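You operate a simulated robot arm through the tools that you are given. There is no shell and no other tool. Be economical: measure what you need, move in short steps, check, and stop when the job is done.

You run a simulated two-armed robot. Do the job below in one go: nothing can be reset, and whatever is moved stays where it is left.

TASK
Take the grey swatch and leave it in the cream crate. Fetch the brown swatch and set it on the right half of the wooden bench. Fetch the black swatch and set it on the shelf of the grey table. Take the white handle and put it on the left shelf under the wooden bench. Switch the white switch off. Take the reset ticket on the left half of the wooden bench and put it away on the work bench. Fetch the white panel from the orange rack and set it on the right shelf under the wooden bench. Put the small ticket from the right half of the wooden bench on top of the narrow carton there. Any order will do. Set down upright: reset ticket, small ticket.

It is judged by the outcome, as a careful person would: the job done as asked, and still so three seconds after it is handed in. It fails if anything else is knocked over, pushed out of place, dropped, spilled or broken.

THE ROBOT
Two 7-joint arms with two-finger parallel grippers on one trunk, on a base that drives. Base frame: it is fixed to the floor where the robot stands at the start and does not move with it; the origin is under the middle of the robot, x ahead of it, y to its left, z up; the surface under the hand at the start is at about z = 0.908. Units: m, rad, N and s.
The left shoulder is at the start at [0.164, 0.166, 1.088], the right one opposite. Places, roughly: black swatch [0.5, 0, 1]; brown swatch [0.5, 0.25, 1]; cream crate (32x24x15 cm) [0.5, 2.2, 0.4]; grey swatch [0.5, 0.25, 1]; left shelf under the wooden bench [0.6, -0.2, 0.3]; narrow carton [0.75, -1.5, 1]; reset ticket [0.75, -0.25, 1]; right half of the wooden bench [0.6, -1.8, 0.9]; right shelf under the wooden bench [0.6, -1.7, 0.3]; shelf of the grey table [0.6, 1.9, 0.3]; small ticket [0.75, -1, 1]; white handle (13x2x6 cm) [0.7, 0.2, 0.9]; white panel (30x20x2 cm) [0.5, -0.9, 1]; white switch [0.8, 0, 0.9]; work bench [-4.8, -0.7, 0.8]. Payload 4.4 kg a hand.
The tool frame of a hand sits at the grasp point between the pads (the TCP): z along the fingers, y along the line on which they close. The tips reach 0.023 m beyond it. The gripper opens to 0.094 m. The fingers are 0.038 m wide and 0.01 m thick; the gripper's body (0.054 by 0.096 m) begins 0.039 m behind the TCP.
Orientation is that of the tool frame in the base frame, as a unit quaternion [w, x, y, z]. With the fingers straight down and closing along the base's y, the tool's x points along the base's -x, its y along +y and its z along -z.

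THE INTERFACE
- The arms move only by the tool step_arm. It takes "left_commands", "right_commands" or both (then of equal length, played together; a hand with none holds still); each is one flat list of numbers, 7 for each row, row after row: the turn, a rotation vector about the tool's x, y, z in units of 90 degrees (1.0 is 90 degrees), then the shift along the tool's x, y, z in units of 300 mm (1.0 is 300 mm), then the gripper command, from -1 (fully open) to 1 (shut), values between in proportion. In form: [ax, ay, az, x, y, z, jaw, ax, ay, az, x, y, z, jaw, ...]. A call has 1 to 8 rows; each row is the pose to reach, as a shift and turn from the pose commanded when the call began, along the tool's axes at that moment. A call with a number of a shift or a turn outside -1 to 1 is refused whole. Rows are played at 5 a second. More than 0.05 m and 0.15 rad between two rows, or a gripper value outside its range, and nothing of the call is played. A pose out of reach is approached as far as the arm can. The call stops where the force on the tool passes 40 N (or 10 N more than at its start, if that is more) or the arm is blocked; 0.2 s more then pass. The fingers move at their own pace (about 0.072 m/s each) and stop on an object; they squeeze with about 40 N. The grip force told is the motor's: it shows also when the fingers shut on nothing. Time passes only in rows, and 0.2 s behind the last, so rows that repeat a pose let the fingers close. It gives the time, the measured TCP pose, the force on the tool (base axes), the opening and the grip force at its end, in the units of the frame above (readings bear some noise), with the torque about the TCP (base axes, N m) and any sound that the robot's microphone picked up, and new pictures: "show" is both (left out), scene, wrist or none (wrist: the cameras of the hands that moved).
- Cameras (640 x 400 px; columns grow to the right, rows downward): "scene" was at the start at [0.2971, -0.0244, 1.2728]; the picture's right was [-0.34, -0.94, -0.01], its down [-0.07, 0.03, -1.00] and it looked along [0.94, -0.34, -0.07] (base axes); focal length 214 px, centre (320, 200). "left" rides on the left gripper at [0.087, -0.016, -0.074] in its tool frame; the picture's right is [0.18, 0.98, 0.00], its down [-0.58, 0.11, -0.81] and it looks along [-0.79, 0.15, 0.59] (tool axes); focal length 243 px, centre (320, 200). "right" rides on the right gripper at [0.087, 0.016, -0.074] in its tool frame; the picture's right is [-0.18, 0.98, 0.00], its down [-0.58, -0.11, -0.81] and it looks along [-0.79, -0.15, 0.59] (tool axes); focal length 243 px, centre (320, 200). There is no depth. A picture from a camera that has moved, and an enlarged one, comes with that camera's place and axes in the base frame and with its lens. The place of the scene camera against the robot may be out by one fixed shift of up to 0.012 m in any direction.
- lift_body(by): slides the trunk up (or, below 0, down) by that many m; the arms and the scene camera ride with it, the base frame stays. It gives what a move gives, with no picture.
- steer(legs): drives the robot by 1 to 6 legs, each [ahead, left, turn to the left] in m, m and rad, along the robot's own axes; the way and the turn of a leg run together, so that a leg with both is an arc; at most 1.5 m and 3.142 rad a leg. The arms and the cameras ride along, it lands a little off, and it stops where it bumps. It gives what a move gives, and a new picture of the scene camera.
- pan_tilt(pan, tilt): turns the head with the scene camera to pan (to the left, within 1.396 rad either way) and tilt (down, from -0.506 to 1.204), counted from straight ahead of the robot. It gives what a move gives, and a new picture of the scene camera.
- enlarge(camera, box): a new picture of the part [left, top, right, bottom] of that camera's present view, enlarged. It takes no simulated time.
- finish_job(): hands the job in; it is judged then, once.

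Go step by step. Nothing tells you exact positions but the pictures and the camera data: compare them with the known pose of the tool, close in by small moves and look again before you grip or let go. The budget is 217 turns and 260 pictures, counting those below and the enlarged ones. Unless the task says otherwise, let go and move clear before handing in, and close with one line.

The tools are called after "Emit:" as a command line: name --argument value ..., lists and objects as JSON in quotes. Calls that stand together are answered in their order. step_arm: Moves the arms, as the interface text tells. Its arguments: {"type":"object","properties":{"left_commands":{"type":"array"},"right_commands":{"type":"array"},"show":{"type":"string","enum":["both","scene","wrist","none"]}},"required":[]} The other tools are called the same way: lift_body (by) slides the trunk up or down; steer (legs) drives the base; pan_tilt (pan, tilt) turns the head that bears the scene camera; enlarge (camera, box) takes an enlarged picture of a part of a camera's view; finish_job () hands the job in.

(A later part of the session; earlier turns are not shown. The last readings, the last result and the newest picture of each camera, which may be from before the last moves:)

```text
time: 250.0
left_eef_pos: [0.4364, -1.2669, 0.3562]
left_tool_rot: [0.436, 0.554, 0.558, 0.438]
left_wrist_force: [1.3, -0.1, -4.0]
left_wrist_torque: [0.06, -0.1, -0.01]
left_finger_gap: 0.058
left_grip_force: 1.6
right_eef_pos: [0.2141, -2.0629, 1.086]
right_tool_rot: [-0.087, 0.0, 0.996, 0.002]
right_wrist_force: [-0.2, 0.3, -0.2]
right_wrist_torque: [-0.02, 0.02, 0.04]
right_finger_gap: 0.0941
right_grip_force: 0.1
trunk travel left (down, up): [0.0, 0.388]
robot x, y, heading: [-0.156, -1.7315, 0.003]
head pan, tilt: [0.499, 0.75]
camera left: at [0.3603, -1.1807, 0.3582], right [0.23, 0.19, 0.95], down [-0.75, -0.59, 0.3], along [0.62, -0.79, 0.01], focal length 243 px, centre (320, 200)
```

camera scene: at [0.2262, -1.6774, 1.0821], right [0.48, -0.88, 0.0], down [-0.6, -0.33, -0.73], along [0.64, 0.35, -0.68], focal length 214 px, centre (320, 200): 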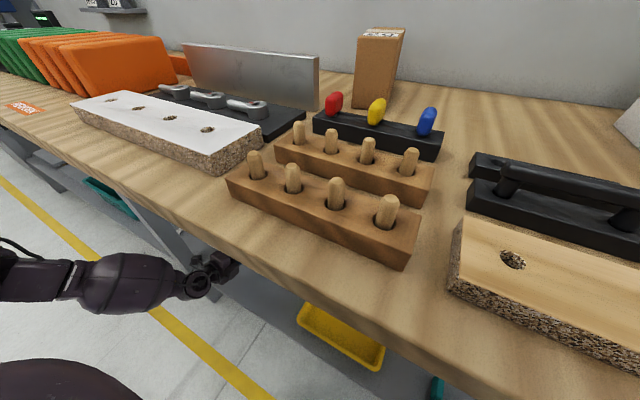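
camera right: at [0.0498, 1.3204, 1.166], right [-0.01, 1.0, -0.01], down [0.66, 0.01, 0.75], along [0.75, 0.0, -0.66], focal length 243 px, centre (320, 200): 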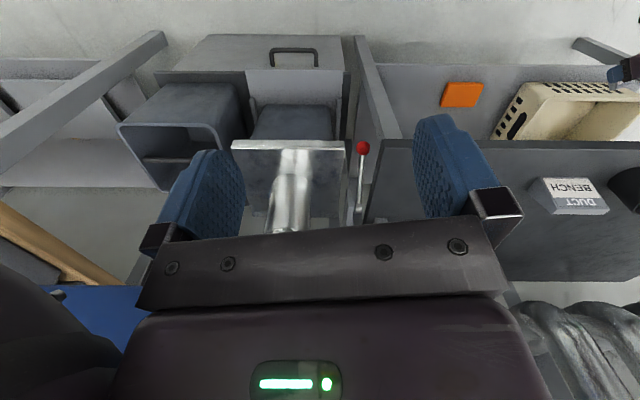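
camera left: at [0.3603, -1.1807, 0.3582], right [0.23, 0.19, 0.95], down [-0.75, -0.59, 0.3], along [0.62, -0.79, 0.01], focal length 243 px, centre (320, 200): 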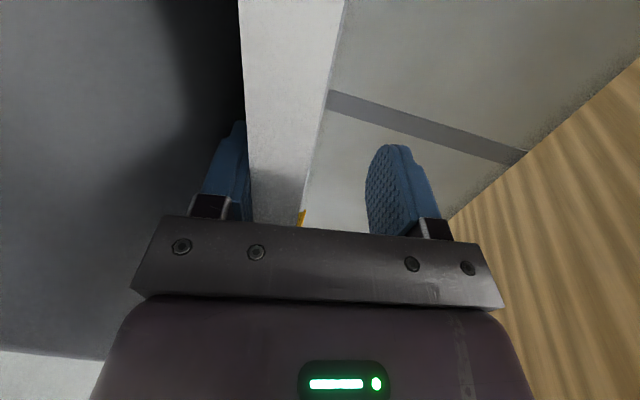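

Lower finger bears the panel's near edge. I pull the hand straight back out from under it.

Emit:
step_arm --left_commands '[0, 0, 0, 0, -0.02, -0.08, -0.2, 0, 0, 0, 0, -0.045, -0.18, -0.2, 0, 0, 0, 0, -0.07, -0.28, -0.2, 0, 0, 0, 0, -0.08, -0.4, -0.2]' --show "wrist"

```text
time: 251.0
left_eef_pos: [0.314, -1.2683, 0.3645]
left_tool_rot: [0.436, 0.555, 0.557, 0.439]
left_wrist_force: [-0.3, -0.2, -0.9]
left_wrist_torque: [-0.02, 0.03, 0.0]
left_finger_gap: 0.0564
left_grip_force: 0.1
right_eef_pos: [0.2158, -2.0626, 1.0865]
right_tool_rot: [-0.087, 0.001, 0.996, 0.003]
right_wrist_force: [-0.2, 0.9, 0.3]
right_wrist_torque: [0.0, 0.0, 0.01]
right_finger_gap: 0.0938
right_grip_force: 0.1
trunk travel left (down, up): [0.0, 0.388]
robot x, y, heading: [-0.1613, -1.733, -0.0]
head pan, tilt: [0.499, 0.75]
camera left: at [0.2382, -1.1832, 0.3646], right [0.23, 0.19, 0.95], down [-0.75, -0.59, 0.3], along [0.62, -0.79, 0.01], focal length 243 px, centre (320, 200)
```

left: 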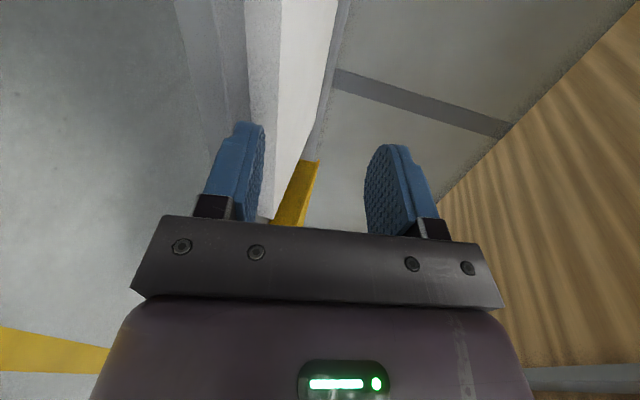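

Emit:
steer --legs '[[-0.31, 0, 0]]'

```text
time: 253.1
left_eef_pos: [0.0002, -1.2687, 0.3633]
left_tool_rot: [0.436, 0.553, 0.558, 0.439]
left_wrist_force: [0.2, 0.0, -0.1]
left_wrist_torque: [0.02, 0.01, 0.01]
left_finger_gap: 0.0564
left_grip_force: 0.1
right_eef_pos: [-0.0969, -2.0627, 1.0865]
right_tool_rot: [-0.088, -0.002, 0.996, 0.003]
right_wrist_force: [0.4, 0.3, -0.3]
right_wrist_torque: [-0.01, -0.01, -0.03]
right_finger_gap: 0.0941
right_grip_force: 0.0
trunk travel left (down, up): [0.0, 0.388]
robot x, y, heading: [-0.4739, -1.7362, 0.008]
head pan, tilt: [0.499, 0.75]
camera scene: at [-0.0882, -1.6783, 1.0826], right [0.48, -0.88, 0.0], down [-0.6, -0.33, -0.73], along [0.64, 0.35, -0.68], focal length 214 px, centre (320, 200)
```

scene: 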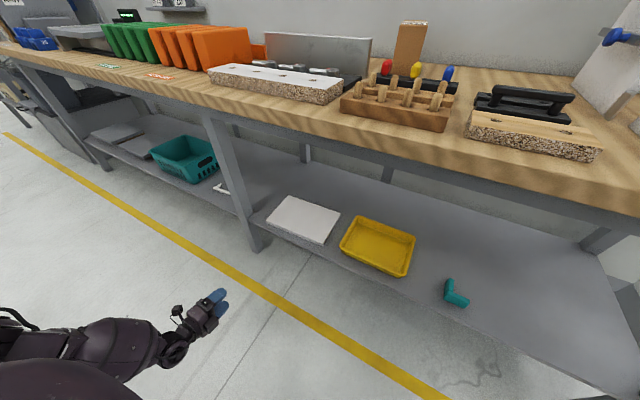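

The white panel lies on the right shelf. I raise the trunk and arm again.

Emit:
lift_body --by 0.25

Emit:
step_arm --left_commands '[0.09, 0, 0, 0, 0.12, -0.03, -1, 0.18, 0, 0, 0, 0.24, -0.06, -1, 0.27, 0, 0, 0, 0.36, -0.09, -1, 0.36, 0, 0, 0, 0.48, -0.12, -1, 0.45, 0, 0, 0, 0.6, -0.15, -1, 0.54, 0, 0, 0, 0.72, -0.18, -1, 0.63, 0, 0, 0, 0.84, -0.21, -1, 0.72, 0, 0, 0, 0.96, -0.24, -1]' --show "none"

Emit:
pan_tilt --pan 0.3 --tilt 0.5

Emit:
enlarge --camera "scene" --box '[150, 120, 390, 270]'

```text
time: 255.7
left_eef_pos: [-0.0004, -1.2686, 0.6123]
left_tool_rot: [0.436, 0.553, 0.559, 0.439]
left_wrist_force: [-0.9, 0.8, -0.1]
left_wrist_torque: [0.01, -0.03, 0.03]
left_finger_gap: 0.0564
left_grip_force: 0.1
right_eef_pos: [-0.0964, -2.0642, 1.3352]
right_tool_rot: [-0.088, -0.002, 0.996, 0.002]
right_wrist_force: [0.7, -0.2, -0.2]
right_wrist_torque: [0.0, -0.01, 0.01]
right_finger_gap: 0.094
right_grip_force: 0.0
trunk travel left (down, up): [-0.25, 0.138]
robot x, y, heading: [-0.4721, -1.7323, 0.01]
head pan, tilt: [0.499, 0.75]
```

```text
time: 257.5
left_eef_pos: [-0.0009, -1.268, 0.9099]
left_tool_rot: [0.071, 0.701, 0.707, 0.07]
left_wrist_force: [0.2, 0.4, -0.3]
left_wrist_torque: [0.04, 0.04, -0.01]
left_finger_gap: 0.094
left_grip_force: 0.0
right_eef_pos: [-0.0968, -2.0648, 1.3359]
right_tool_rot: [-0.088, -0.002, 0.996, 0.003]
right_wrist_force: [-0.3, -0.3, -0.3]
right_wrist_torque: [-0.02, 0.0, 0.01]
right_finger_gap: 0.0941
right_grip_force: 0.1
trunk travel left (down, up): [-0.25, 0.138]
robot x, y, heading: [-0.4711, -1.7316, 0.005]
head pan, tilt: [0.499, 0.75]
```

```text
time: 258.3
left_eef_pos: [0.0003, -1.2672, 0.9093]
left_tool_rot: [0.072, 0.699, 0.708, 0.072]
left_wrist_force: [-0.6, -0.4, -0.1]
left_wrist_torque: [-0.01, 0.0, 0.0]
left_finger_gap: 0.0942
left_grip_force: 0.0
right_eef_pos: [-0.0965, -2.0634, 1.3373]
right_tool_rot: [-0.087, -0.001, 0.996, 0.002]
right_wrist_force: [-0.2, -0.4, -1.2]
right_wrist_torque: [-0.02, 0.01, 0.0]
right_finger_gap: 0.0943
right_grip_force: 0.0
trunk travel left (down, up): [-0.25, 0.138]
robot x, y, heading: [-0.4704, -1.731, 0.009]
head pan, tilt: [0.3, 0.499]
camera scene: at [-0.2901, -1.6923, 1.3977], right [0.3, -0.95, 0.0], down [-0.46, -0.14, -0.88], along [0.84, 0.26, -0.48], focal length 214 px, centre (320, 200)
```

scene: 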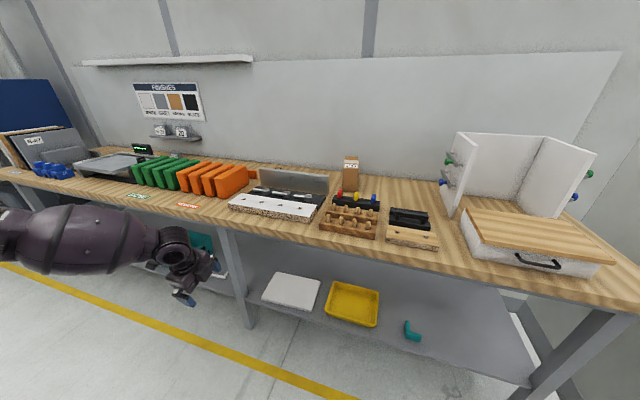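

```text
2.67 times, centred on (270, 195) of scene
camera zoom: at [-0.2901, -1.6923, 1.3977], right [0.3, -0.95, 0.0], down [-0.46, -0.14, -0.88], along [0.84, 0.26, -0.48], focal length 572 px, centre (453, 213)
```

zoom: 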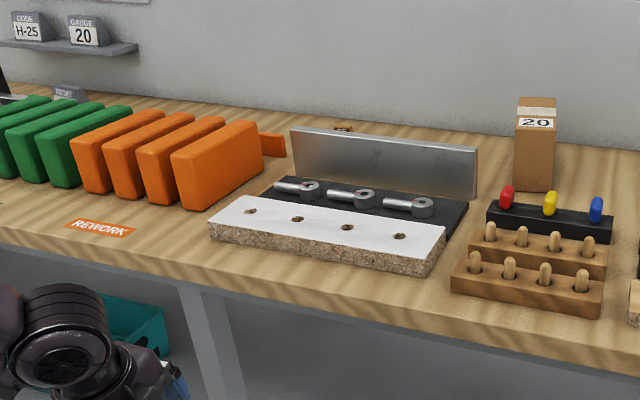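

I straighten the hand, raise it and yaw back.

Emit:
step_arm --left_commands '[0.065, 0, 0, 0, 0.12, 0, -1, 0.13, 0, 0, 0, 0.24, 0, -1, 0.13, 0, 0, 0, 0.38, 0, -1, 0.13, 0, 0, 0, 0.5, 0, -1]' --show "none"

```text
time: 259.3
left_eef_pos: [0.1461, -1.2678, 0.9399]
left_tool_rot: [-0.001, 0.704, 0.711, -0.002]
left_wrist_force: [0.5, 0.6, 0.6]
left_wrist_torque: [-0.01, 0.0, 0.01]
left_finger_gap: 0.0942
left_grip_force: 0.0
right_eef_pos: [-0.0953, -2.0652, 1.3354]
right_tool_rot: [-0.087, -0.002, 0.996, 0.003]
right_wrist_force: [0.0, -0.2, -0.7]
right_wrist_torque: [0.0, 0.0, -0.01]
right_finger_gap: 0.0937
right_grip_force: 0.0
trunk travel left (down, up): [-0.25, 0.138]
robot x, y, heading: [-0.4712, -1.7331, 0.008]
head pan, tilt: [0.3, 0.499]
```

Emit:
step_arm --left_commands '[0, 0, -0.09, 0, 0, -0.12, -1, 0, 0, -0.18, 0, 0, -0.24, -1, 0, 0, -0.27, 0, 0, -0.36, -1, 0, 0, -0.36, 0, 0, -0.48, -1, 0, 0, -0.45, 0, 0, -0.6, -1, 0, 0, -0.54, 0, 0, -0.72, -1, 0, 0, -0.63, 0, 0, -0.84, -1, 0, 0, -0.72, 0, 0, -0.96, -1]' --show "none"

Emit:
step_arm --left_commands '[0, 0, -0.09, 0, 0, -0.05, -0.32, 0, 0, -0.18, 0, 0, -0.1, -0.32, 0, 0, -0.27, 0, 0, -0.15, -0.32]' --show "none"

Emit:
steer --legs '[[0, 0.1, -0.008], [0.42, 0, 0]]'

Emit:
enlarge --camera "left" --box '[0, 0, 640, 400]'

```text
time: 261.1
left_eef_pos: [0.1461, -1.2665, 1.2301]
left_tool_rot: [0.0, 0.212, 0.977, -0.001]
left_wrist_force: [-0.6, 0.5, 0.0]
left_wrist_torque: [0.03, -0.02, 0.03]
left_finger_gap: 0.094
left_grip_force: 0.1
right_eef_pos: [-0.097, -2.0647, 1.3357]
right_tool_rot: [-0.086, -0.001, 0.996, 0.002]
right_wrist_force: [-0.4, -0.3, -1.0]
right_wrist_torque: [0.01, -0.01, 0.02]
right_finger_gap: 0.094
right_grip_force: 0.0
trunk travel left (down, up): [-0.25, 0.138]
robot x, y, heading: [-0.4701, -1.7331, 0.006]
head pan, tilt: [0.3, 0.499]
```

```text
time: 261.9
left_eef_pos: [0.1466, -1.2666, 1.2758]
left_tool_rot: [-0.002, 0.002, 1.0, 0.0]
left_wrist_force: [-0.2, -0.9, 0.4]
left_wrist_torque: [0.0, -0.01, -0.02]
left_finger_gap: 0.0621
left_grip_force: 0.1
right_eef_pos: [-0.0967, -2.0654, 1.336]
right_tool_rot: [-0.087, -0.002, 0.996, 0.002]
right_wrist_force: [-0.4, -0.1, 0.2]
right_wrist_torque: [-0.01, -0.03, -0.01]
right_finger_gap: 0.094
right_grip_force: 0.0
trunk travel left (down, up): [-0.25, 0.138]
robot x, y, heading: [-0.4686, -1.731, 0.006]
head pan, tilt: [0.3, 0.499]
```

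```text
time: 265.6
left_eef_pos: [0.5754, -1.1675, 1.2745]
left_tool_rot: [-0.002, 0.004, 1.0, -0.002]
left_wrist_force: [-0.1, -0.5, -0.2]
left_wrist_torque: [-0.02, 0.03, 0.0]
left_finger_gap: 0.0622
left_grip_force: 0.1
right_eef_pos: [0.3299, -1.9647, 1.336]
right_tool_rot: [-0.088, -0.001, 0.996, 0.002]
right_wrist_force: [0.6, -0.4, 0.1]
right_wrist_torque: [-0.02, -0.01, -0.01]
right_finger_gap: 0.0942
right_grip_force: 0.1
trunk travel left (down, up): [-0.25, 0.138]
robot x, y, heading: [-0.0404, -1.6299, 0.004]
head pan, tilt: [0.3, 0.499]
camera scene: at [0.1382, -1.5924, 1.3977], right [0.3, -0.95, 0.0], down [-0.46, -0.14, -0.88], along [0.84, 0.26, -0.48], focal length 214 px, centre (320, 200)
```

scene: 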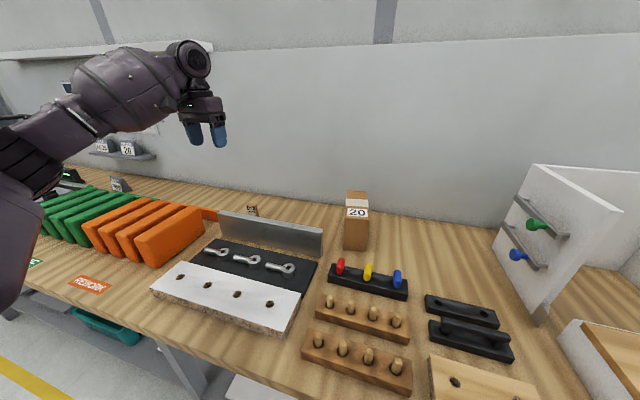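

```text
1.00 times, centred on (320, 200) of left (not enlarged: the box is as wide or as high as the picture)
camera zoom: at [0.4905, -1.1823, 1.3481], right [-0.18, 0.98, 0.0], down [0.58, 0.11, 0.8], along [0.79, 0.14, -0.59], focal length 243 px, centre (320, 200)
```

zoom: 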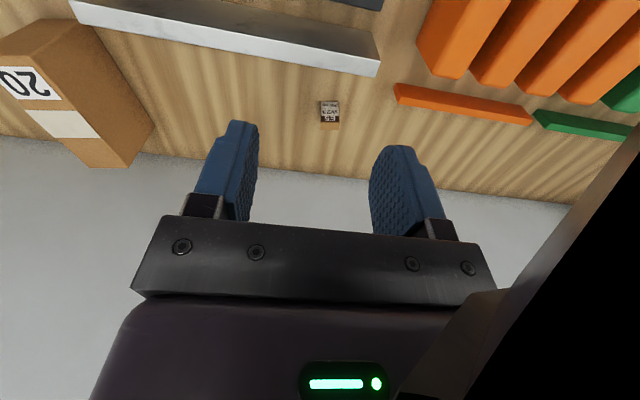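

Emit:
enlarge --camera "left" --box '[290, 85, 370, 135]'

Emit:
enlarge --camera "scene" --box '[220, 185, 380, 260]'

```text
8.00 times, centred on (330, 110) of left
camera zoom: at [0.4905, -1.1823, 1.3481], right [-0.18, 0.98, 0.0], down [0.58, 0.11, 0.8], along [0.79, 0.14, -0.59], focal length 1941 px, centre (240, 920)
```

zoom: 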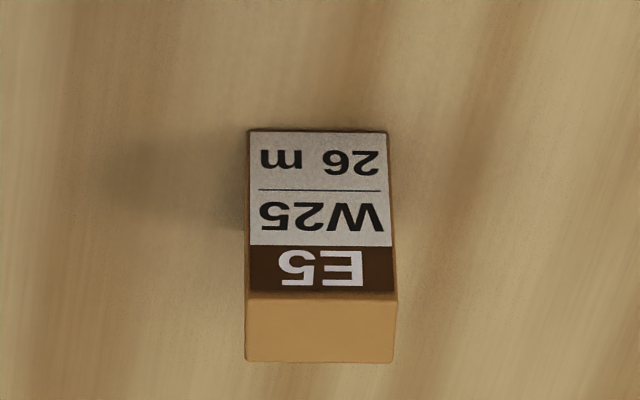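

```text
4.00 times, centred on (300, 222) of scene
camera zoom: at [0.1382, -1.5924, 1.3977], right [0.3, -0.95, 0.0], down [-0.46, -0.14, -0.88], along [0.84, 0.26, -0.48], focal length 858 px, centre (400, 110)
```

zoom: 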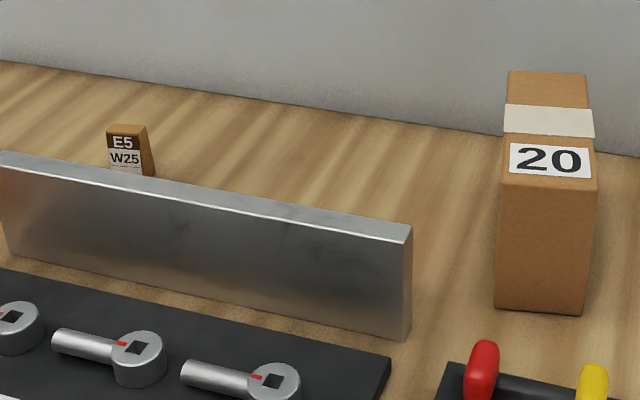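

The small ticket (E5/W25) is a block ~3.4 cm wide at (0.762,-1.117), about 6.5 cm tall; carton top spans x≈0.70–0.88, y≈-1.54, z≈1.034. I move the robot closer and bring the hand above the ticket.

Emit:
steer --legs '[[0.04, 0.15, -0.004]]'

Emit:
step_arm --left_commands '[0, 0, 0, -0.1, -0.05, 0.08, -0.32, 0, 0, 0, -0.2, -0.1, 0.16, -0.32, 0, 0, 0, -0.3, -0.16, 0.25, -0.32, 0, 0, 0, -0.38, -0.22, 0.34, -0.32, 0, 0, 0, -0.45, -0.28, 0.44, -0.32, 0, 0, 0, -0.48, -0.32, 0.54, -0.32]' --show "wrist"

```text
time: 267.6
left_eef_pos: [0.6178, -1.0225, 1.274]
left_tool_rot: [-0.001, 0.008, 1.0, -0.001]
left_wrist_force: [0.4, -0.4, -1.5]
left_wrist_torque: [-0.01, -0.02, 0.01]
left_finger_gap: 0.0619
left_grip_force: 0.1
right_eef_pos: [0.3692, -1.821, 1.3357]
right_tool_rot: [-0.088, 0.002, 0.996, 0.003]
right_wrist_force: [0.2, -0.1, 0.7]
right_wrist_torque: [-0.01, -0.01, -0.04]
right_finger_gap: 0.0943
right_grip_force: 0.1
trunk travel left (down, up): [-0.25, 0.138]
robot x, y, heading: [0.0007, -1.4855, -0.006]
head pan, tilt: [0.3, 0.499]
camera scene: at [0.1782, -1.4466, 1.3977], right [0.29, -0.96, 0.0], down [-0.46, -0.14, -0.88], along [0.84, 0.26, -0.48], focal length 214 px, centre (320, 200)
```

scene: 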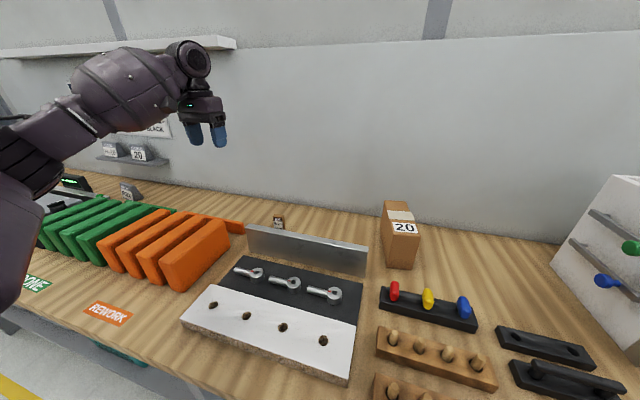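

```text
time: 269.0
left_eef_pos: [0.7608, -1.1218, 1.113]
left_tool_rot: [-0.002, 0.007, 1.0, -0.002]
left_wrist_force: [1.2, -0.6, -0.2]
left_wrist_torque: [0.02, 0.03, 0.04]
left_finger_gap: 0.0619
left_grip_force: 0.0
right_eef_pos: [0.3695, -1.8205, 1.3364]
right_tool_rot: [-0.086, 0.001, 0.996, 0.003]
right_wrist_force: [-0.3, 0.0, -0.2]
right_wrist_torque: [-0.03, 0.02, 0.01]
right_finger_gap: 0.0939
right_grip_force: 0.1
trunk travel left (down, up): [-0.25, 0.138]
robot x, y, heading: [-0.0066, -1.4876, -0.004]
head pan, tilt: [0.3, 0.499]
camera left: at [0.675, -1.1371, 1.1858], right [-0.17, 0.99, 0.0], down [0.58, 0.1, 0.8], along [0.79, 0.14, -0.59], focal length 243 px, centre (320, 200)
```

left: 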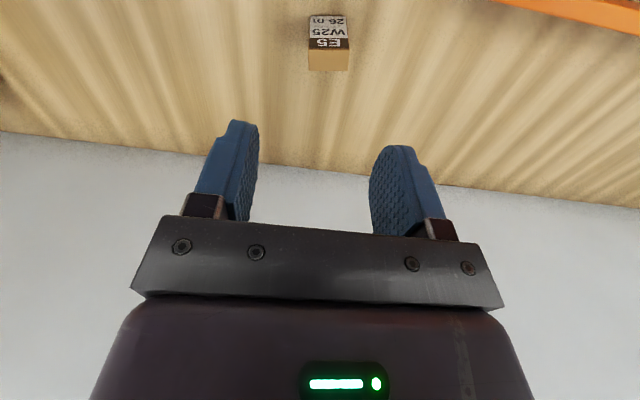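

Ticket centre at (0.762, -1.116), top ≈0.98. Descend to z≈0.956 and grip.

Emit:
step_arm --left_commands '[0, 0, 0, -0.004, 0.018, 0.14, -0.32, 0, 0, 0, -0.004, 0.018, 0.28, -0.32, 0, 0, 0, -0.004, 0.018, 0.42, -0.32, 0, 0, 0, -0.004, 0.018, 0.523, -0.32]'

```text
time: 270.0
left_eef_pos: [0.7638, -1.1194, 0.9541]
left_tool_rot: [-0.002, 0.007, 1.0, -0.001]
left_wrist_force: [0.3, -0.2, 0.9]
left_wrist_torque: [-0.03, 0.01, 0.01]
left_finger_gap: 0.0619
left_grip_force: 0.1
right_eef_pos: [0.3694, -1.8203, 1.3351]
right_tool_rot: [-0.088, 0.001, 0.996, 0.003]
right_wrist_force: [-0.5, 0.4, -0.3]
right_wrist_torque: [-0.02, 0.01, -0.01]
right_finger_gap: 0.0939
right_grip_force: 0.2
trunk travel left (down, up): [-0.25, 0.138]
robot x, y, heading: [-0.0025, -1.4878, -0.004]
head pan, tilt: [0.3, 0.499]
camera scene: at [0.1784, -1.4471, 1.3977], right [0.29, -0.96, 0.0], down [-0.46, -0.14, -0.88], along [0.84, 0.26, -0.48], focal length 214 px, centre (320, 200)
camera left: at [0.6774, -1.1341, 1.0285], right [-0.17, 0.99, 0.0], down [0.59, 0.1, 0.8], along [0.79, 0.14, -0.59], focal length 243 px, centre (320, 200)
```

scene: 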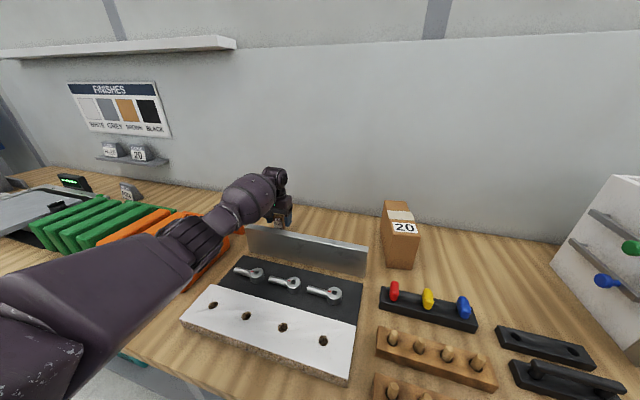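
left: 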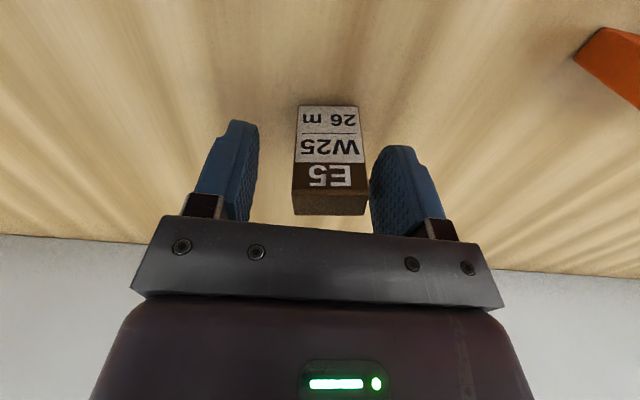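

Emit:
step_arm --left_commands '[0, 0, 0, 0, 0.013, 0, -0.3, 0, 0, 0, 0, 0.013, 0, 0.5, 0, 0, 0, 0, 0.013, 0, 1, 0, 0, 0, 0, 0.013, 0, 1, 0, 0, 0, 0, 0.013, -0.1, 1, 0, 0, 0, 0, 0.013, -0.25, 1, 0, 0, 0, 0, 0.013, -0.4, 1, 0, 0, 0, 0, 0.013, -0.55, 1]' --show "wrist"

```text
time: 271.8
left_eef_pos: [0.7586, -1.114, 1.1217]
left_tool_rot: [0.0, 0.006, 1.0, -0.001]
left_wrist_force: [0.1, -0.7, -0.3]
left_wrist_torque: [0.01, 0.0, -0.02]
left_finger_gap: 0.0349
left_grip_force: 40.4
right_eef_pos: [0.3683, -1.821, 1.3358]
right_tool_rot: [-0.087, 0.002, 0.996, 0.004]
right_wrist_force: [-0.7, 0.1, -0.8]
right_wrist_torque: [0.0, 0.0, -0.03]
right_finger_gap: 0.0942
right_grip_force: 0.1
trunk travel left (down, up): [-0.25, 0.138]
robot x, y, heading: [-0.0035, -1.4903, 0.002]
head pan, tilt: [0.3, 0.499]
camera left: at [0.6729, -1.1288, 1.1965], right [-0.17, 0.99, 0.0], down [0.58, 0.1, 0.81], along [0.79, 0.14, -0.59], focal length 243 px, centre (320, 200)
```

left: 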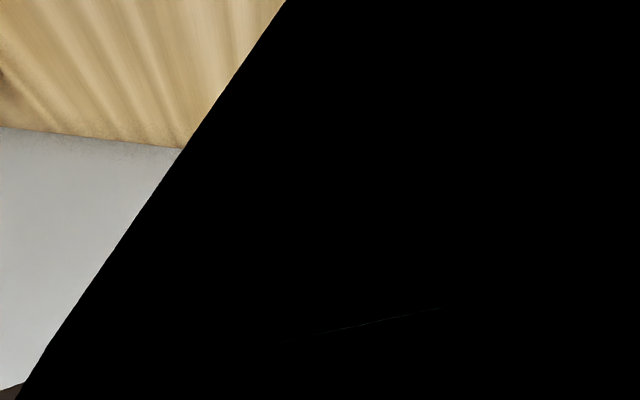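

Ticket held. Raise a bit and strafe right toward the carton.

Emit:
step_arm --left_commands '[0, 0, 0, 0, 0, -0.13, 1, 0, 0, 0, 0.05, 0, -0.26, 1]' --show "none"

Emit:
steer --legs '[[0, -0.28, 0]]'

Emit:
enlarge --camera "left" --box '[0, 0, 640, 400]'

```text
time: 272.4
left_eef_pos: [0.7469, -1.1126, 1.1998]
left_tool_rot: [-0.001, 0.006, 1.0, -0.002]
left_wrist_force: [0.5, 0.5, 0.0]
left_wrist_torque: [0.0, -0.02, 0.03]
left_finger_gap: 0.0348
left_grip_force: 39.8
right_eef_pos: [0.3675, -1.819, 1.3374]
right_tool_rot: [-0.087, 0.002, 0.996, 0.003]
right_wrist_force: [-0.3, -0.1, -0.3]
right_wrist_torque: [-0.02, -0.03, 0.0]
right_finger_gap: 0.0939
right_grip_force: 0.0
trunk travel left (down, up): [-0.25, 0.138]
robot x, y, heading: [-0.0049, -1.4891, -0.005]
head pan, tilt: [0.3, 0.499]
```

```text
time: 275.4
left_eef_pos: [0.7458, -1.3833, 1.1995]
left_tool_rot: [-0.001, 0.004, 1.0, -0.001]
left_wrist_force: [-0.3, 0.2, -0.4]
left_wrist_torque: [-0.03, -0.02, 0.0]
left_finger_gap: 0.0349
left_grip_force: 39.6
right_eef_pos: [0.3716, -2.0945, 1.3359]
right_tool_rot: [-0.087, -0.002, 0.996, 0.002]
right_wrist_force: [-0.3, 0.0, 0.0]
right_wrist_torque: [-0.01, 0.0, -0.02]
right_finger_gap: 0.0939
right_grip_force: 0.1
trunk travel left (down, up): [-0.25, 0.138]
robot x, y, heading: [-0.0038, -1.7638, 0.002]
head pan, tilt: [0.3, 0.499]
camera scene: at [0.1785, -1.7221, 1.3977], right [0.3, -0.95, 0.0], down [-0.46, -0.14, -0.88], along [0.84, 0.26, -0.48], focal length 214 px, centre (320, 200)
```

scene: 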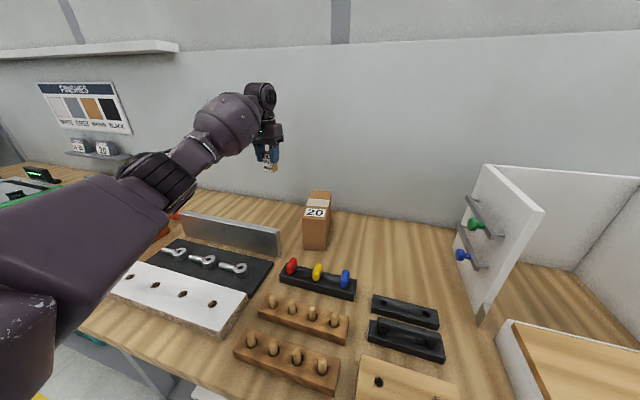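

```text
1.00 times, centred on (320, 200) of left (not enlarged: the box is as wide or as high as the picture)
camera zoom: at [0.6599, -1.3993, 1.273], right [-0.18, 0.98, 0.0], down [0.58, 0.11, 0.8], along [0.79, 0.14, -0.59], focal length 243 px, centre (320, 200)
```

zoom: 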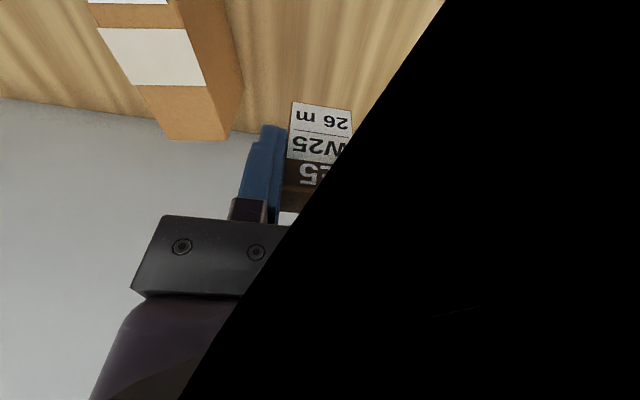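

Carton's top centre ≈(0.79,-1.529), z≈1.03. Move over it and descend part way.

Emit:
step_arm --left_commands '[0, 0, 0, -0.03, -0.123, 0, 1, 0, 0, 0, -0.06, -0.247, 0, 1, 0, 0, 0, -0.09, -0.37, 0, 1, 0, 0, 0, -0.12, -0.493, 0.05, 1, 0, 0, 0, -0.12, -0.493, 0.18, 1, 0, 0, 0, -0.12, -0.493, 0.3, 1]'

```text
time: 276.8
left_eef_pos: [0.7815, -1.5299, 1.1094]
left_tool_rot: [-0.001, 0.003, 1.0, -0.002]
left_wrist_force: [0.0, -0.1, -0.2]
left_wrist_torque: [0.03, 0.01, 0.01]
left_finger_gap: 0.0347
left_grip_force: 40.7
right_eef_pos: [0.3731, -2.0945, 1.3364]
right_tool_rot: [-0.087, -0.002, 0.996, 0.002]
right_wrist_force: [0.1, -0.1, -1.7]
right_wrist_torque: [-0.01, -0.02, 0.0]
right_finger_gap: 0.094
right_grip_force: 0.0
trunk travel left (down, up): [-0.25, 0.138]
robot x, y, heading: [-0.0046, -1.7609, 0.002]
head pan, tilt: [0.3, 0.499]
camera scene: at [0.1791, -1.7224, 1.3976], right [0.3, -0.95, 0.0], down [-0.46, -0.14, -0.88], along [0.84, 0.26, -0.48], focal length 214 px, centre (320, 200)
camera left: at [0.6951, -1.5459, 1.1832], right [-0.18, 0.98, 0.0], down [0.58, 0.11, 0.8], along [0.79, 0.14, -0.59], focal length 243 px, centre (320, 200)
```

scene: 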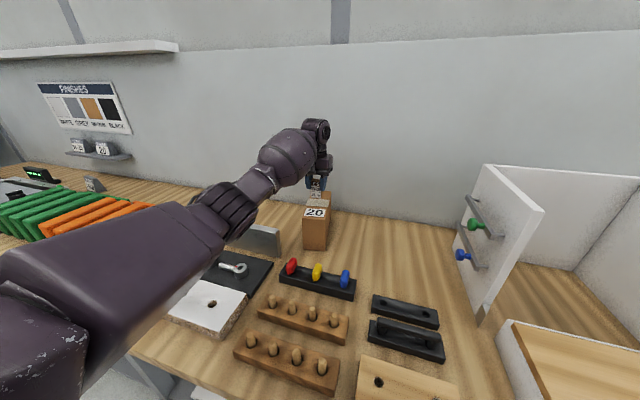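
left: 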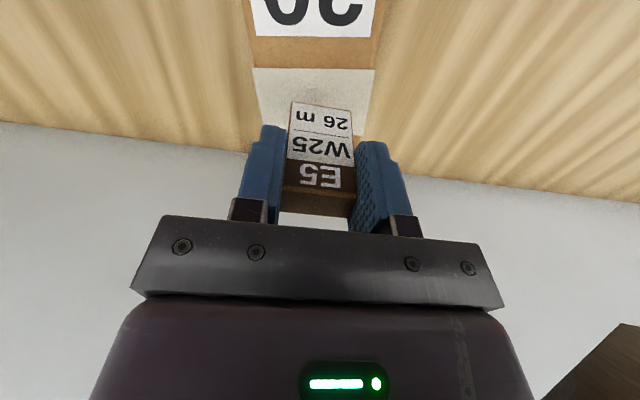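

Nicely centred. Descend in small steps until contact.

Emit:
step_arm --left_commands '[0, 0, 0, 0, -0.003, 0.04, 1, 0, 0, 0, 0, -0.003, 0.07, 1, 0, 0, 0, 0, -0.003, 0.085, 1, 0, 0, 0, 0, -0.003, 0.1, 1, 0, 0, 0, 0, -0.003, 0.11, 1, 0, 0, 0, 0, -0.003, 0.12, 1]' --show "wrist"

```text
time: 278.2
left_eef_pos: [0.7778, -1.5327, 1.0797]
left_tool_rot: [0.004, 0.003, 1.0, 0.0]
left_wrist_force: [4.7, 5.3, 38.8]
left_wrist_torque: [0.29, -0.4, 0.07]
left_finger_gap: 0.0346
left_grip_force: 40.2
right_eef_pos: [0.3692, -2.0949, 1.3376]
right_tool_rot: [-0.085, -0.001, 0.996, 0.004]
right_wrist_force: [-0.5, -0.6, 0.6]
right_wrist_torque: [0.01, 0.0, 0.0]
right_finger_gap: 0.0939
right_grip_force: 0.1
trunk travel left (down, up): [-0.25, 0.138]
robot x, y, heading: [-0.0029, -1.7601, 0.001]
head pan, tilt: [0.3, 0.499]
camera left: at [0.6914, -1.5487, 1.1531], right [-0.18, 0.98, 0.0], down [0.58, 0.11, 0.81], along [0.8, 0.14, -0.59], focal length 243 px, centre (320, 200)
```

left: 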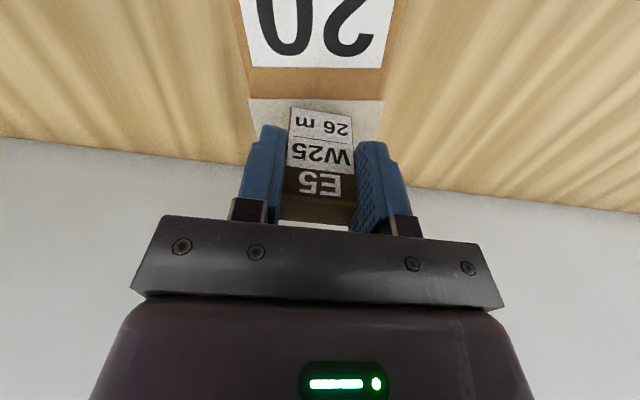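

Contact. I relax the push, then open and lift off.

Emit:
step_arm --left_commands '[0, 0, 0, 0, 0, -0.02, 1, 0, 0, 0, 0, 0, -0.021, 1, 0, 0, 0, 0, 0, -0.021, 0.1, 0, 0, 0, 0, 0, -0.021, -0.2, 0, 0, 0, 0, 0, -0.021, -0.3]' --show "wrist"

```text
time: 279.4
left_eef_pos: [0.7808, -1.5315, 1.0777]
left_tool_rot: [-0.002, 0.003, 1.0, -0.002]
left_wrist_force: [0.8, 0.7, -0.1]
left_wrist_torque: [0.03, 0.0, 0.0]
left_finger_gap: 0.0608
left_grip_force: 0.1
right_eef_pos: [0.3724, -2.0947, 1.3348]
right_tool_rot: [-0.088, -0.001, 0.996, 0.002]
right_wrist_force: [0.7, -0.4, -0.1]
right_wrist_torque: [-0.01, -0.02, -0.01]
right_finger_gap: 0.094
right_grip_force: 0.1
trunk travel left (down, up): [-0.25, 0.138]
robot x, y, heading: [-0.0035, -1.7612, 0.005]
head pan, tilt: [0.3, 0.499]
camera left: at [0.6955, -1.5482, 1.152], right [-0.18, 0.98, 0.0], down [0.59, 0.11, 0.8], along [0.79, 0.14, -0.6], focal length 243 px, centre (320, 200)
```

left: 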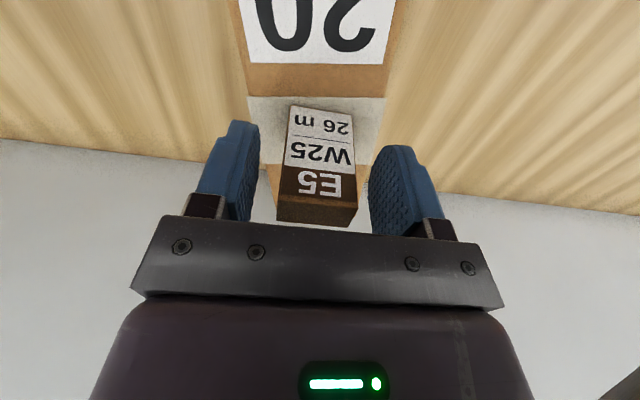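

The ticket stands on the carton. Rise straight up and check.

Emit:
step_arm --left_commands '[0, 0, 0, 0, 0, -0.06, -0.3, 0, 0, 0, 0, 0, -0.18, -0.3, 0, 0, 0, 0, 0, -0.31, -0.3, 0, 0, 0, 0, 0, -0.44, -0.3, 0, 0, 0, 0.12, 0, -0.52, -0.3, 0, 0, 0, 0.26, 0, -0.56, -0.3]' --show "scene"

Emit:
enlarge --camera "scene" --box '[260, 150, 420, 260]'

```text
time: 280.8
left_eef_pos: [0.7011, -1.5321, 1.2493]
left_tool_rot: [-0.001, 0.001, 1.0, -0.001]
left_wrist_force: [-0.1, -0.6, 0.2]
left_wrist_torque: [-0.01, -0.01, 0.02]
left_finger_gap: 0.061
left_grip_force: 0.1
right_eef_pos: [0.3706, -2.0943, 1.3362]
right_tool_rot: [-0.087, -0.001, 0.996, 0.003]
right_wrist_force: [0.0, 0.4, -0.1]
right_wrist_torque: [0.0, 0.0, 0.0]
right_finger_gap: 0.0941
right_grip_force: 0.1
trunk travel left (down, up): [-0.25, 0.138]
robot x, y, heading: [0.0007, -1.7635, 0.006]
head pan, tilt: [0.3, 0.499]
camera scene: at [0.1774, -1.7219, 1.398], right [0.3, -0.95, 0.0], down [-0.46, -0.14, -0.88], along [0.84, 0.26, -0.48], focal length 214 px, centre (320, 200)
```

scene: 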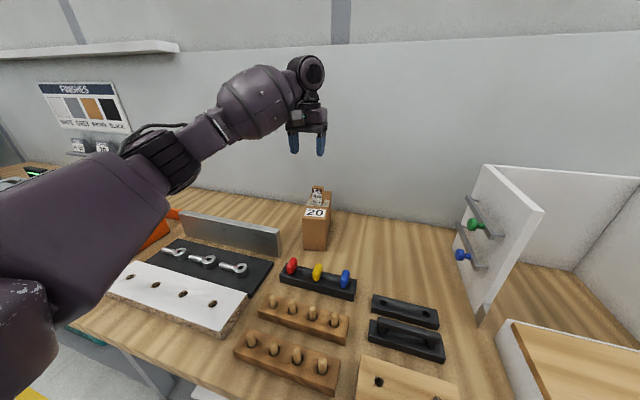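

```text
3.64 times, centred on (340, 205) of scene
camera zoom: at [0.1774, -1.7219, 1.398], right [0.3, -0.95, 0.0], down [-0.46, -0.14, -0.88], along [0.84, 0.26, -0.48], focal length 780 px, centre (247, 182)
```

zoom: 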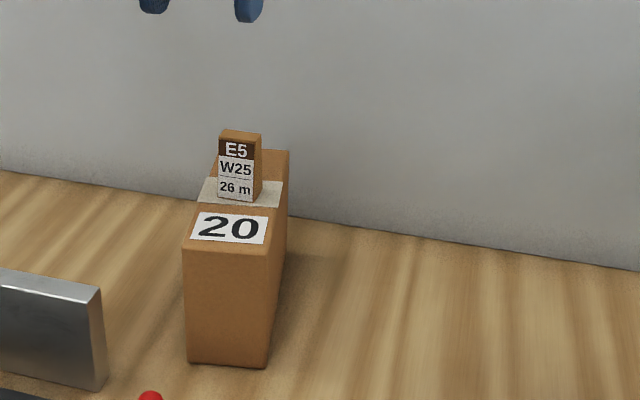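

The small ticket stands upright on the carton. Next: fetch the brown swatch; drive back left along the bench.

Emit:
steer --legs '[[-0.25, 0, -0.006], [0, 1.41, 0], [0.25, 0, 0]]'

```text
time: 296.2
left_eef_pos: [0.7048, -0.1202, 1.2494]
left_tool_rot: [-0.001, 0.003, 1.0, -0.001]
left_wrist_force: [0.6, -0.4, -1.3]
left_wrist_torque: [-0.03, 0.01, -0.01]
left_finger_gap: 0.0609
left_grip_force: 0.0
right_eef_pos: [0.3747, -0.6811, 1.3349]
right_tool_rot: [-0.087, -0.001, 0.996, 0.002]
right_wrist_force: [0.3, -0.1, -0.5]
right_wrist_torque: [-0.04, 0.02, 0.03]
right_finger_gap: 0.0938
right_grip_force: 0.0
trunk travel left (down, up): [-0.25, 0.138]
robot x, y, heading: [0.0007, -0.3482, 0.007]
head pan, tilt: [0.3, 0.499]
camera scene: at [0.1811, -0.3094, 1.3977], right [0.3, -0.95, 0.0], down [-0.46, -0.14, -0.88], along [0.84, 0.26, -0.48], focal length 214 px, centre (320, 200)
```

scene: 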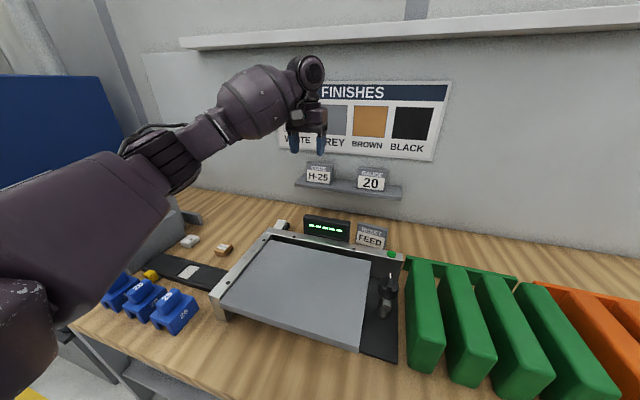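

Emit:
step_arm --left_commands '[0, 0, 0, 0.06, 0.125, 0.03, -0.32, 0, 0, 0, 0.12, 0.25, 0.08, -0.32, 0, 0, 0, 0.18, 0.375, 0.14, -0.32, 0, 0, 0, 0.24, 0.5, 0.21, -0.32, 0, 0, 0, 0.3, 0.625, 0.29, -0.32, 0, 0, 0, 0.36, 0.75, 0.38, -0.32, 0, 0, 0, 0.417, 0.873, 0.467, -0.32]' --show "wrist"

```text
time: 297.8
left_eef_pos: [0.5803, 0.1455, 1.1105]
left_tool_rot: [0.001, 0.003, 1.0, -0.003]
left_wrist_force: [-0.6, 0.8, 0.2]
left_wrist_torque: [-0.03, -0.02, 0.0]
left_finger_gap: 0.0622
left_grip_force: 0.1
right_eef_pos: [0.3734, -0.6813, 1.3355]
right_tool_rot: [-0.086, -0.002, 0.996, 0.002]
right_wrist_force: [0.2, 0.0, 0.3]
right_wrist_torque: [-0.01, 0.01, -0.01]
right_finger_gap: 0.0938
right_grip_force: 0.0
trunk travel left (down, up): [-0.25, 0.138]
robot x, y, heading: [0.0014, -0.3486, 0.001]
head pan, tilt: [0.3, 0.499]
camera left: at [0.4933, 0.1291, 1.1849], right [-0.18, 0.98, 0.0], down [0.58, 0.11, 0.81], along [0.79, 0.14, -0.59], focal length 243 px, centre (320, 200)
```

left: 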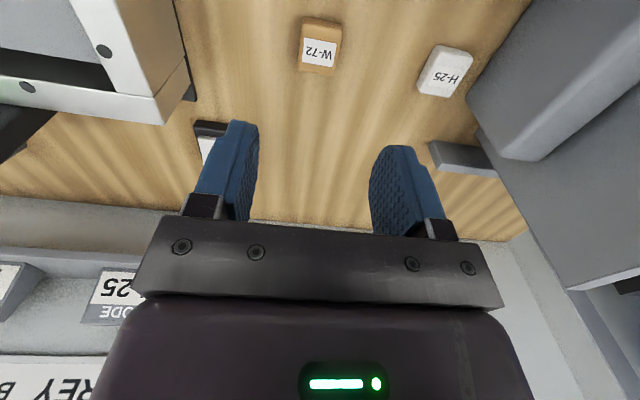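

Emit:
step_arm --left_commands '[0, 0, 0, -0.03, 0, 0.15, -0.32, 0, 0, 0, -0.03, 0, 0.3, -0.32, 0, 0, 0, -0.03, 0, 0.45, -0.32, 0, 0, 0, -0.03, 0, 0.58, -0.32, 0, 0, 0, -0.03, 0, 0.58, 0.5, 0, 0, 0, -0.03, 0, 0.58, 1, 0, 0, 0, -0.03, 0, 0.58, 1]' --show "wrist"

```text
time: 299.4
left_eef_pos: [0.5864, 0.1419, 0.9377]
left_tool_rot: [-0.001, 0.003, 1.0, -0.001]
left_wrist_force: [-0.7, -0.6, 0.4]
left_wrist_torque: [-0.01, 0.03, -0.02]
left_finger_gap: 0.0386
left_grip_force: 40.6
right_eef_pos: [0.3737, -0.6805, 1.3352]
right_tool_rot: [-0.087, -0.002, 0.996, 0.002]
right_wrist_force: [-0.4, 0.2, 0.6]
right_wrist_torque: [-0.02, 0.03, 0.0]
right_finger_gap: 0.0941
right_grip_force: 0.1
trunk travel left (down, up): [-0.25, 0.138]
robot x, y, heading: [-0.0002, -0.3537, 0.005]
head pan, tilt: [0.3, 0.499]
camera left: at [0.5005, 0.1258, 1.0115], right [-0.18, 0.98, 0.0], down [0.58, 0.11, 0.8], along [0.79, 0.14, -0.59], focal length 243 px, centre (320, 200)
```

left: 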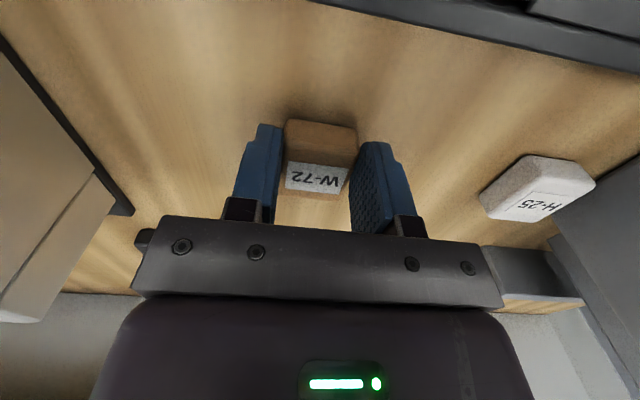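

Brown gripped. Lift, bring the hand toward centre, then drive right.

Emit:
step_arm --left_commands '[0, 0, 0, 0, 0, -0.14, 1, 0, 0, 0, 0, 0, -0.28, 1, 0, 0, 0, 0.02, -0.05, -0.42, 1, 0, 0, 0, 0.04, -0.1, -0.56, 1, 0, 0, 0, 0.06, -0.18, -0.7, 1, 0, 0, 0, 0.08, -0.26, -0.84, 1, 0, 0, 0, 0.1, -0.34, -0.95, 1]' --show "none"

Emit:
step_arm --left_commands '[0, 0, 0, 0, -0.15, 0, 1, 0, 0, 0, 0, -0.3, 0, 1, 0, 0, 0, 0, -0.45, 0, 1, 0, 0, 0, 0, -0.6, 0, 1]' --show "none"

Emit:
steer --legs '[[-0.25, 0, -0.005], [0, -1.4, 0], [0, -0.15, 0], [0.25, 0, 0]]'

```text
time: 301.0
left_eef_pos: [0.5568, 0.0377, 1.2222]
left_tool_rot: [-0.002, 0.002, 1.0, -0.001]
left_wrist_force: [0.7, -0.9, -0.3]
left_wrist_torque: [0.0, -0.01, 0.0]
left_finger_gap: 0.0385
left_grip_force: 39.6
right_eef_pos: [0.3725, -0.6821, 1.3353]
right_tool_rot: [-0.087, -0.002, 0.996, 0.004]
right_wrist_force: [0.3, -0.8, -0.5]
right_wrist_torque: [-0.02, 0.01, -0.01]
right_finger_gap: 0.0939
right_grip_force: 0.1
trunk travel left (down, up): [-0.25, 0.138]
robot x, y, heading: [-0.0035, -0.3455, 0.003]
head pan, tilt: [0.3, 0.499]
```

```text
time: 302.0
left_eef_pos: [0.5569, -0.1429, 1.2196]
left_tool_rot: [-0.001, 0.002, 1.0, 0.0]
left_wrist_force: [-0.4, 0.6, -0.2]
left_wrist_torque: [0.02, 0.01, 0.03]
left_finger_gap: 0.0385
left_grip_force: 40.2
right_eef_pos: [0.3745, -0.6821, 1.335]
right_tool_rot: [-0.088, 0.0, 0.996, 0.003]
right_wrist_force: [-0.1, -0.8, 0.8]
right_wrist_torque: [0.0, 0.0, 0.0]
right_finger_gap: 0.094
right_grip_force: 0.1
trunk travel left (down, up): [-0.25, 0.138]
robot x, y, heading: [-0.0034, -0.3494, 0.005]
head pan, tilt: [0.3, 0.499]
```

```text
time: 319.0
left_eef_pos: [0.5738, -1.6954, 1.2196]
left_tool_rot: [-0.002, -0.005, 1.0, -0.001]
left_wrist_force: [0.3, 0.2, -0.2]
left_wrist_torque: [-0.02, 0.02, 0.01]
left_finger_gap: 0.0384
left_grip_force: 40.0
right_eef_pos: [0.3987, -2.2378, 1.3362]
right_tool_rot: [-0.087, -0.008, 0.996, 0.002]
right_wrist_force: [-1.0, -0.5, 0.2]
right_wrist_torque: [-0.01, -0.01, 0.03]
right_finger_gap: 0.0941
right_grip_force: 0.0
trunk travel left (down, up): [-0.25, 0.138]
robot x, y, heading: [0.0167, -1.9068, 0.023]
head pan, tilt: [0.3, 0.499]
camera scene: at [0.2002, -1.8686, 1.3977], right [0.31, -0.95, 0.0], down [-0.45, -0.15, -0.88], along [0.83, 0.28, -0.48], focal length 214 px, centre (320, 200)
```

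scene: 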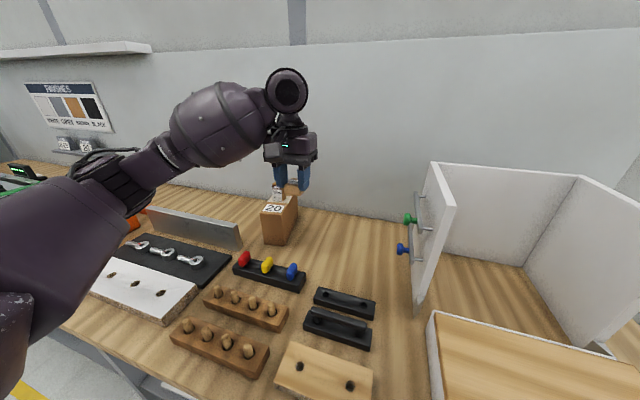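

Free spot at about (0.71,-1.74). Bring the swatch there, down to z≈1.0.

Emit:
step_arm --left_commands '[0, 0, 0, -0.08, -0.03, 0.1, 1, 0, 0, 0, -0.16, -0.06, 0.2, 1, 0, 0, 0, -0.24, -0.09, 0.3, 1, 0, 0, 0, -0.32, -0.12, 0.42, 1, 0, 0, 0, -0.4, -0.15, 0.54, 1, 0, 0, 0, -0.433, -0.15, 0.66, 1, 0, 0, 0, -0.433, -0.15, 0.73, 1]'

```text
time: 320.6
left_eef_pos: [0.7023, -1.7384, 1.0001]
left_tool_rot: [-0.001, -0.003, 1.0, -0.001]
left_wrist_force: [0.3, 0.4, -0.4]
left_wrist_torque: [0.01, 0.03, -0.02]
left_finger_gap: 0.0386
left_grip_force: 40.2
right_eef_pos: [0.3974, -2.2376, 1.3364]
right_tool_rot: [-0.087, -0.009, 0.996, 0.003]
right_wrist_force: [-0.1, -0.8, 0.5]
right_wrist_torque: [-0.01, -0.03, -0.01]
right_finger_gap: 0.0939
right_grip_force: 0.0
trunk travel left (down, up): [-0.25, 0.138]
robot x, y, heading: [0.0156, -1.9136, 0.02]
head pan, tilt: [0.3, 0.499]
camera scene: at [0.1994, -1.8686, 1.3978], right [0.31, -0.95, 0.0], down [-0.45, -0.15, -0.88], along [0.83, 0.28, -0.48], focal length 214 px, centre (320, 200)
camera left: at [0.6169, -1.7559, 1.0736], right [-0.19, 0.98, 0.0], down [0.58, 0.12, 0.81], along [0.79, 0.15, -0.59], focal length 243 px, centre (320, 200)
```

scene: 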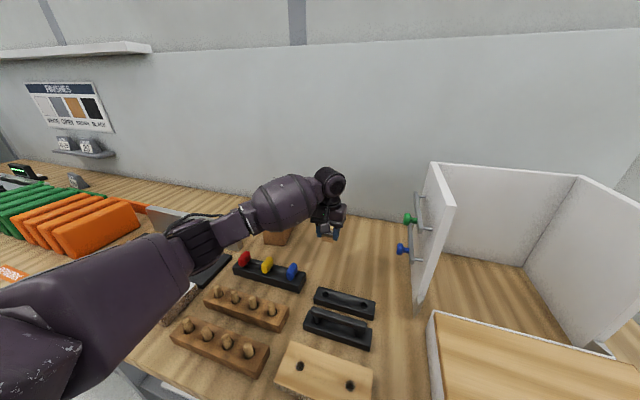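
left: 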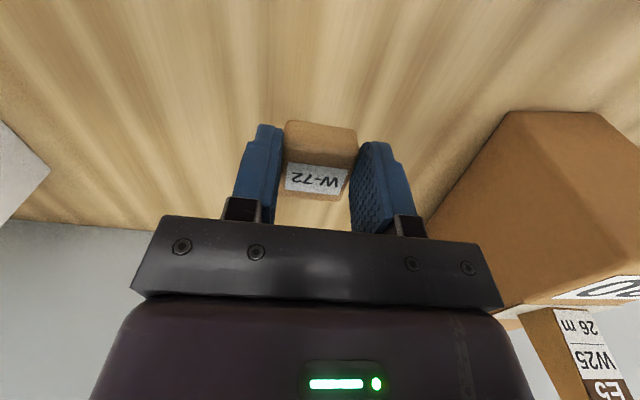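

Clear spot below. Lower to the bench and release.

Emit:
step_arm --left_commands '[0, 0, 0, 0, 0, 0.1, 1, 0, 0, 0, 0, 0, 0.18, 1, 0, 0, 0, 0, 0, 0.205, 1, 0, 0, 0, 0, 0, 0.207, 0.6, 0, 0, 0, 0, 0, 0.207, -0.2, 0, 0, 0, 0, 0, 0.207, -0.3, 0, 0, 0, 0, 0, 0.12, -0.3, 0, 0, 0, 0, 0, 0, -0.3]' --show "wrist"

```text
time: 322.4
left_eef_pos: [0.704, -1.7396, 1.0004]
left_tool_rot: [-0.001, -0.004, 1.0, 0.0]
left_wrist_force: [0.5, 0.1, -0.6]
left_wrist_torque: [0.02, 0.04, 0.0]
left_finger_gap: 0.0609
left_grip_force: 0.1
right_eef_pos: [0.3973, -2.2367, 1.3354]
right_tool_rot: [-0.086, -0.009, 0.996, 0.002]
right_wrist_force: [-0.9, -0.3, 0.1]
right_wrist_torque: [-0.02, -0.01, -0.01]
right_finger_gap: 0.0939
right_grip_force: 0.2
trunk travel left (down, up): [-0.25, 0.138]
robot x, y, heading: [0.0187, -1.9091, 0.022]
head pan, tilt: [0.3, 0.499]
camera left: at [0.6177, -1.7567, 1.0744], right [-0.19, 0.98, 0.0], down [0.58, 0.11, 0.8], along [0.79, 0.15, -0.59], focal length 243 px, centre (320, 200)
```

left: 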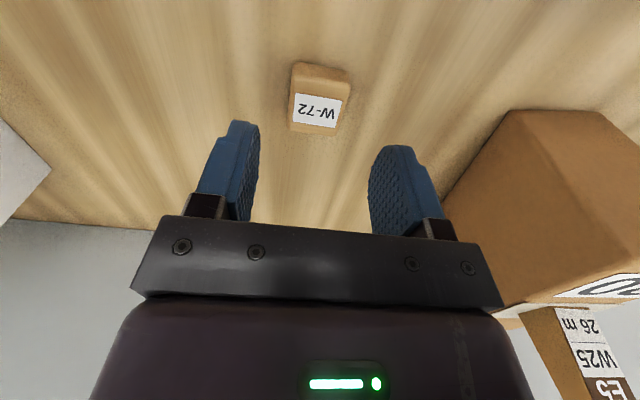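

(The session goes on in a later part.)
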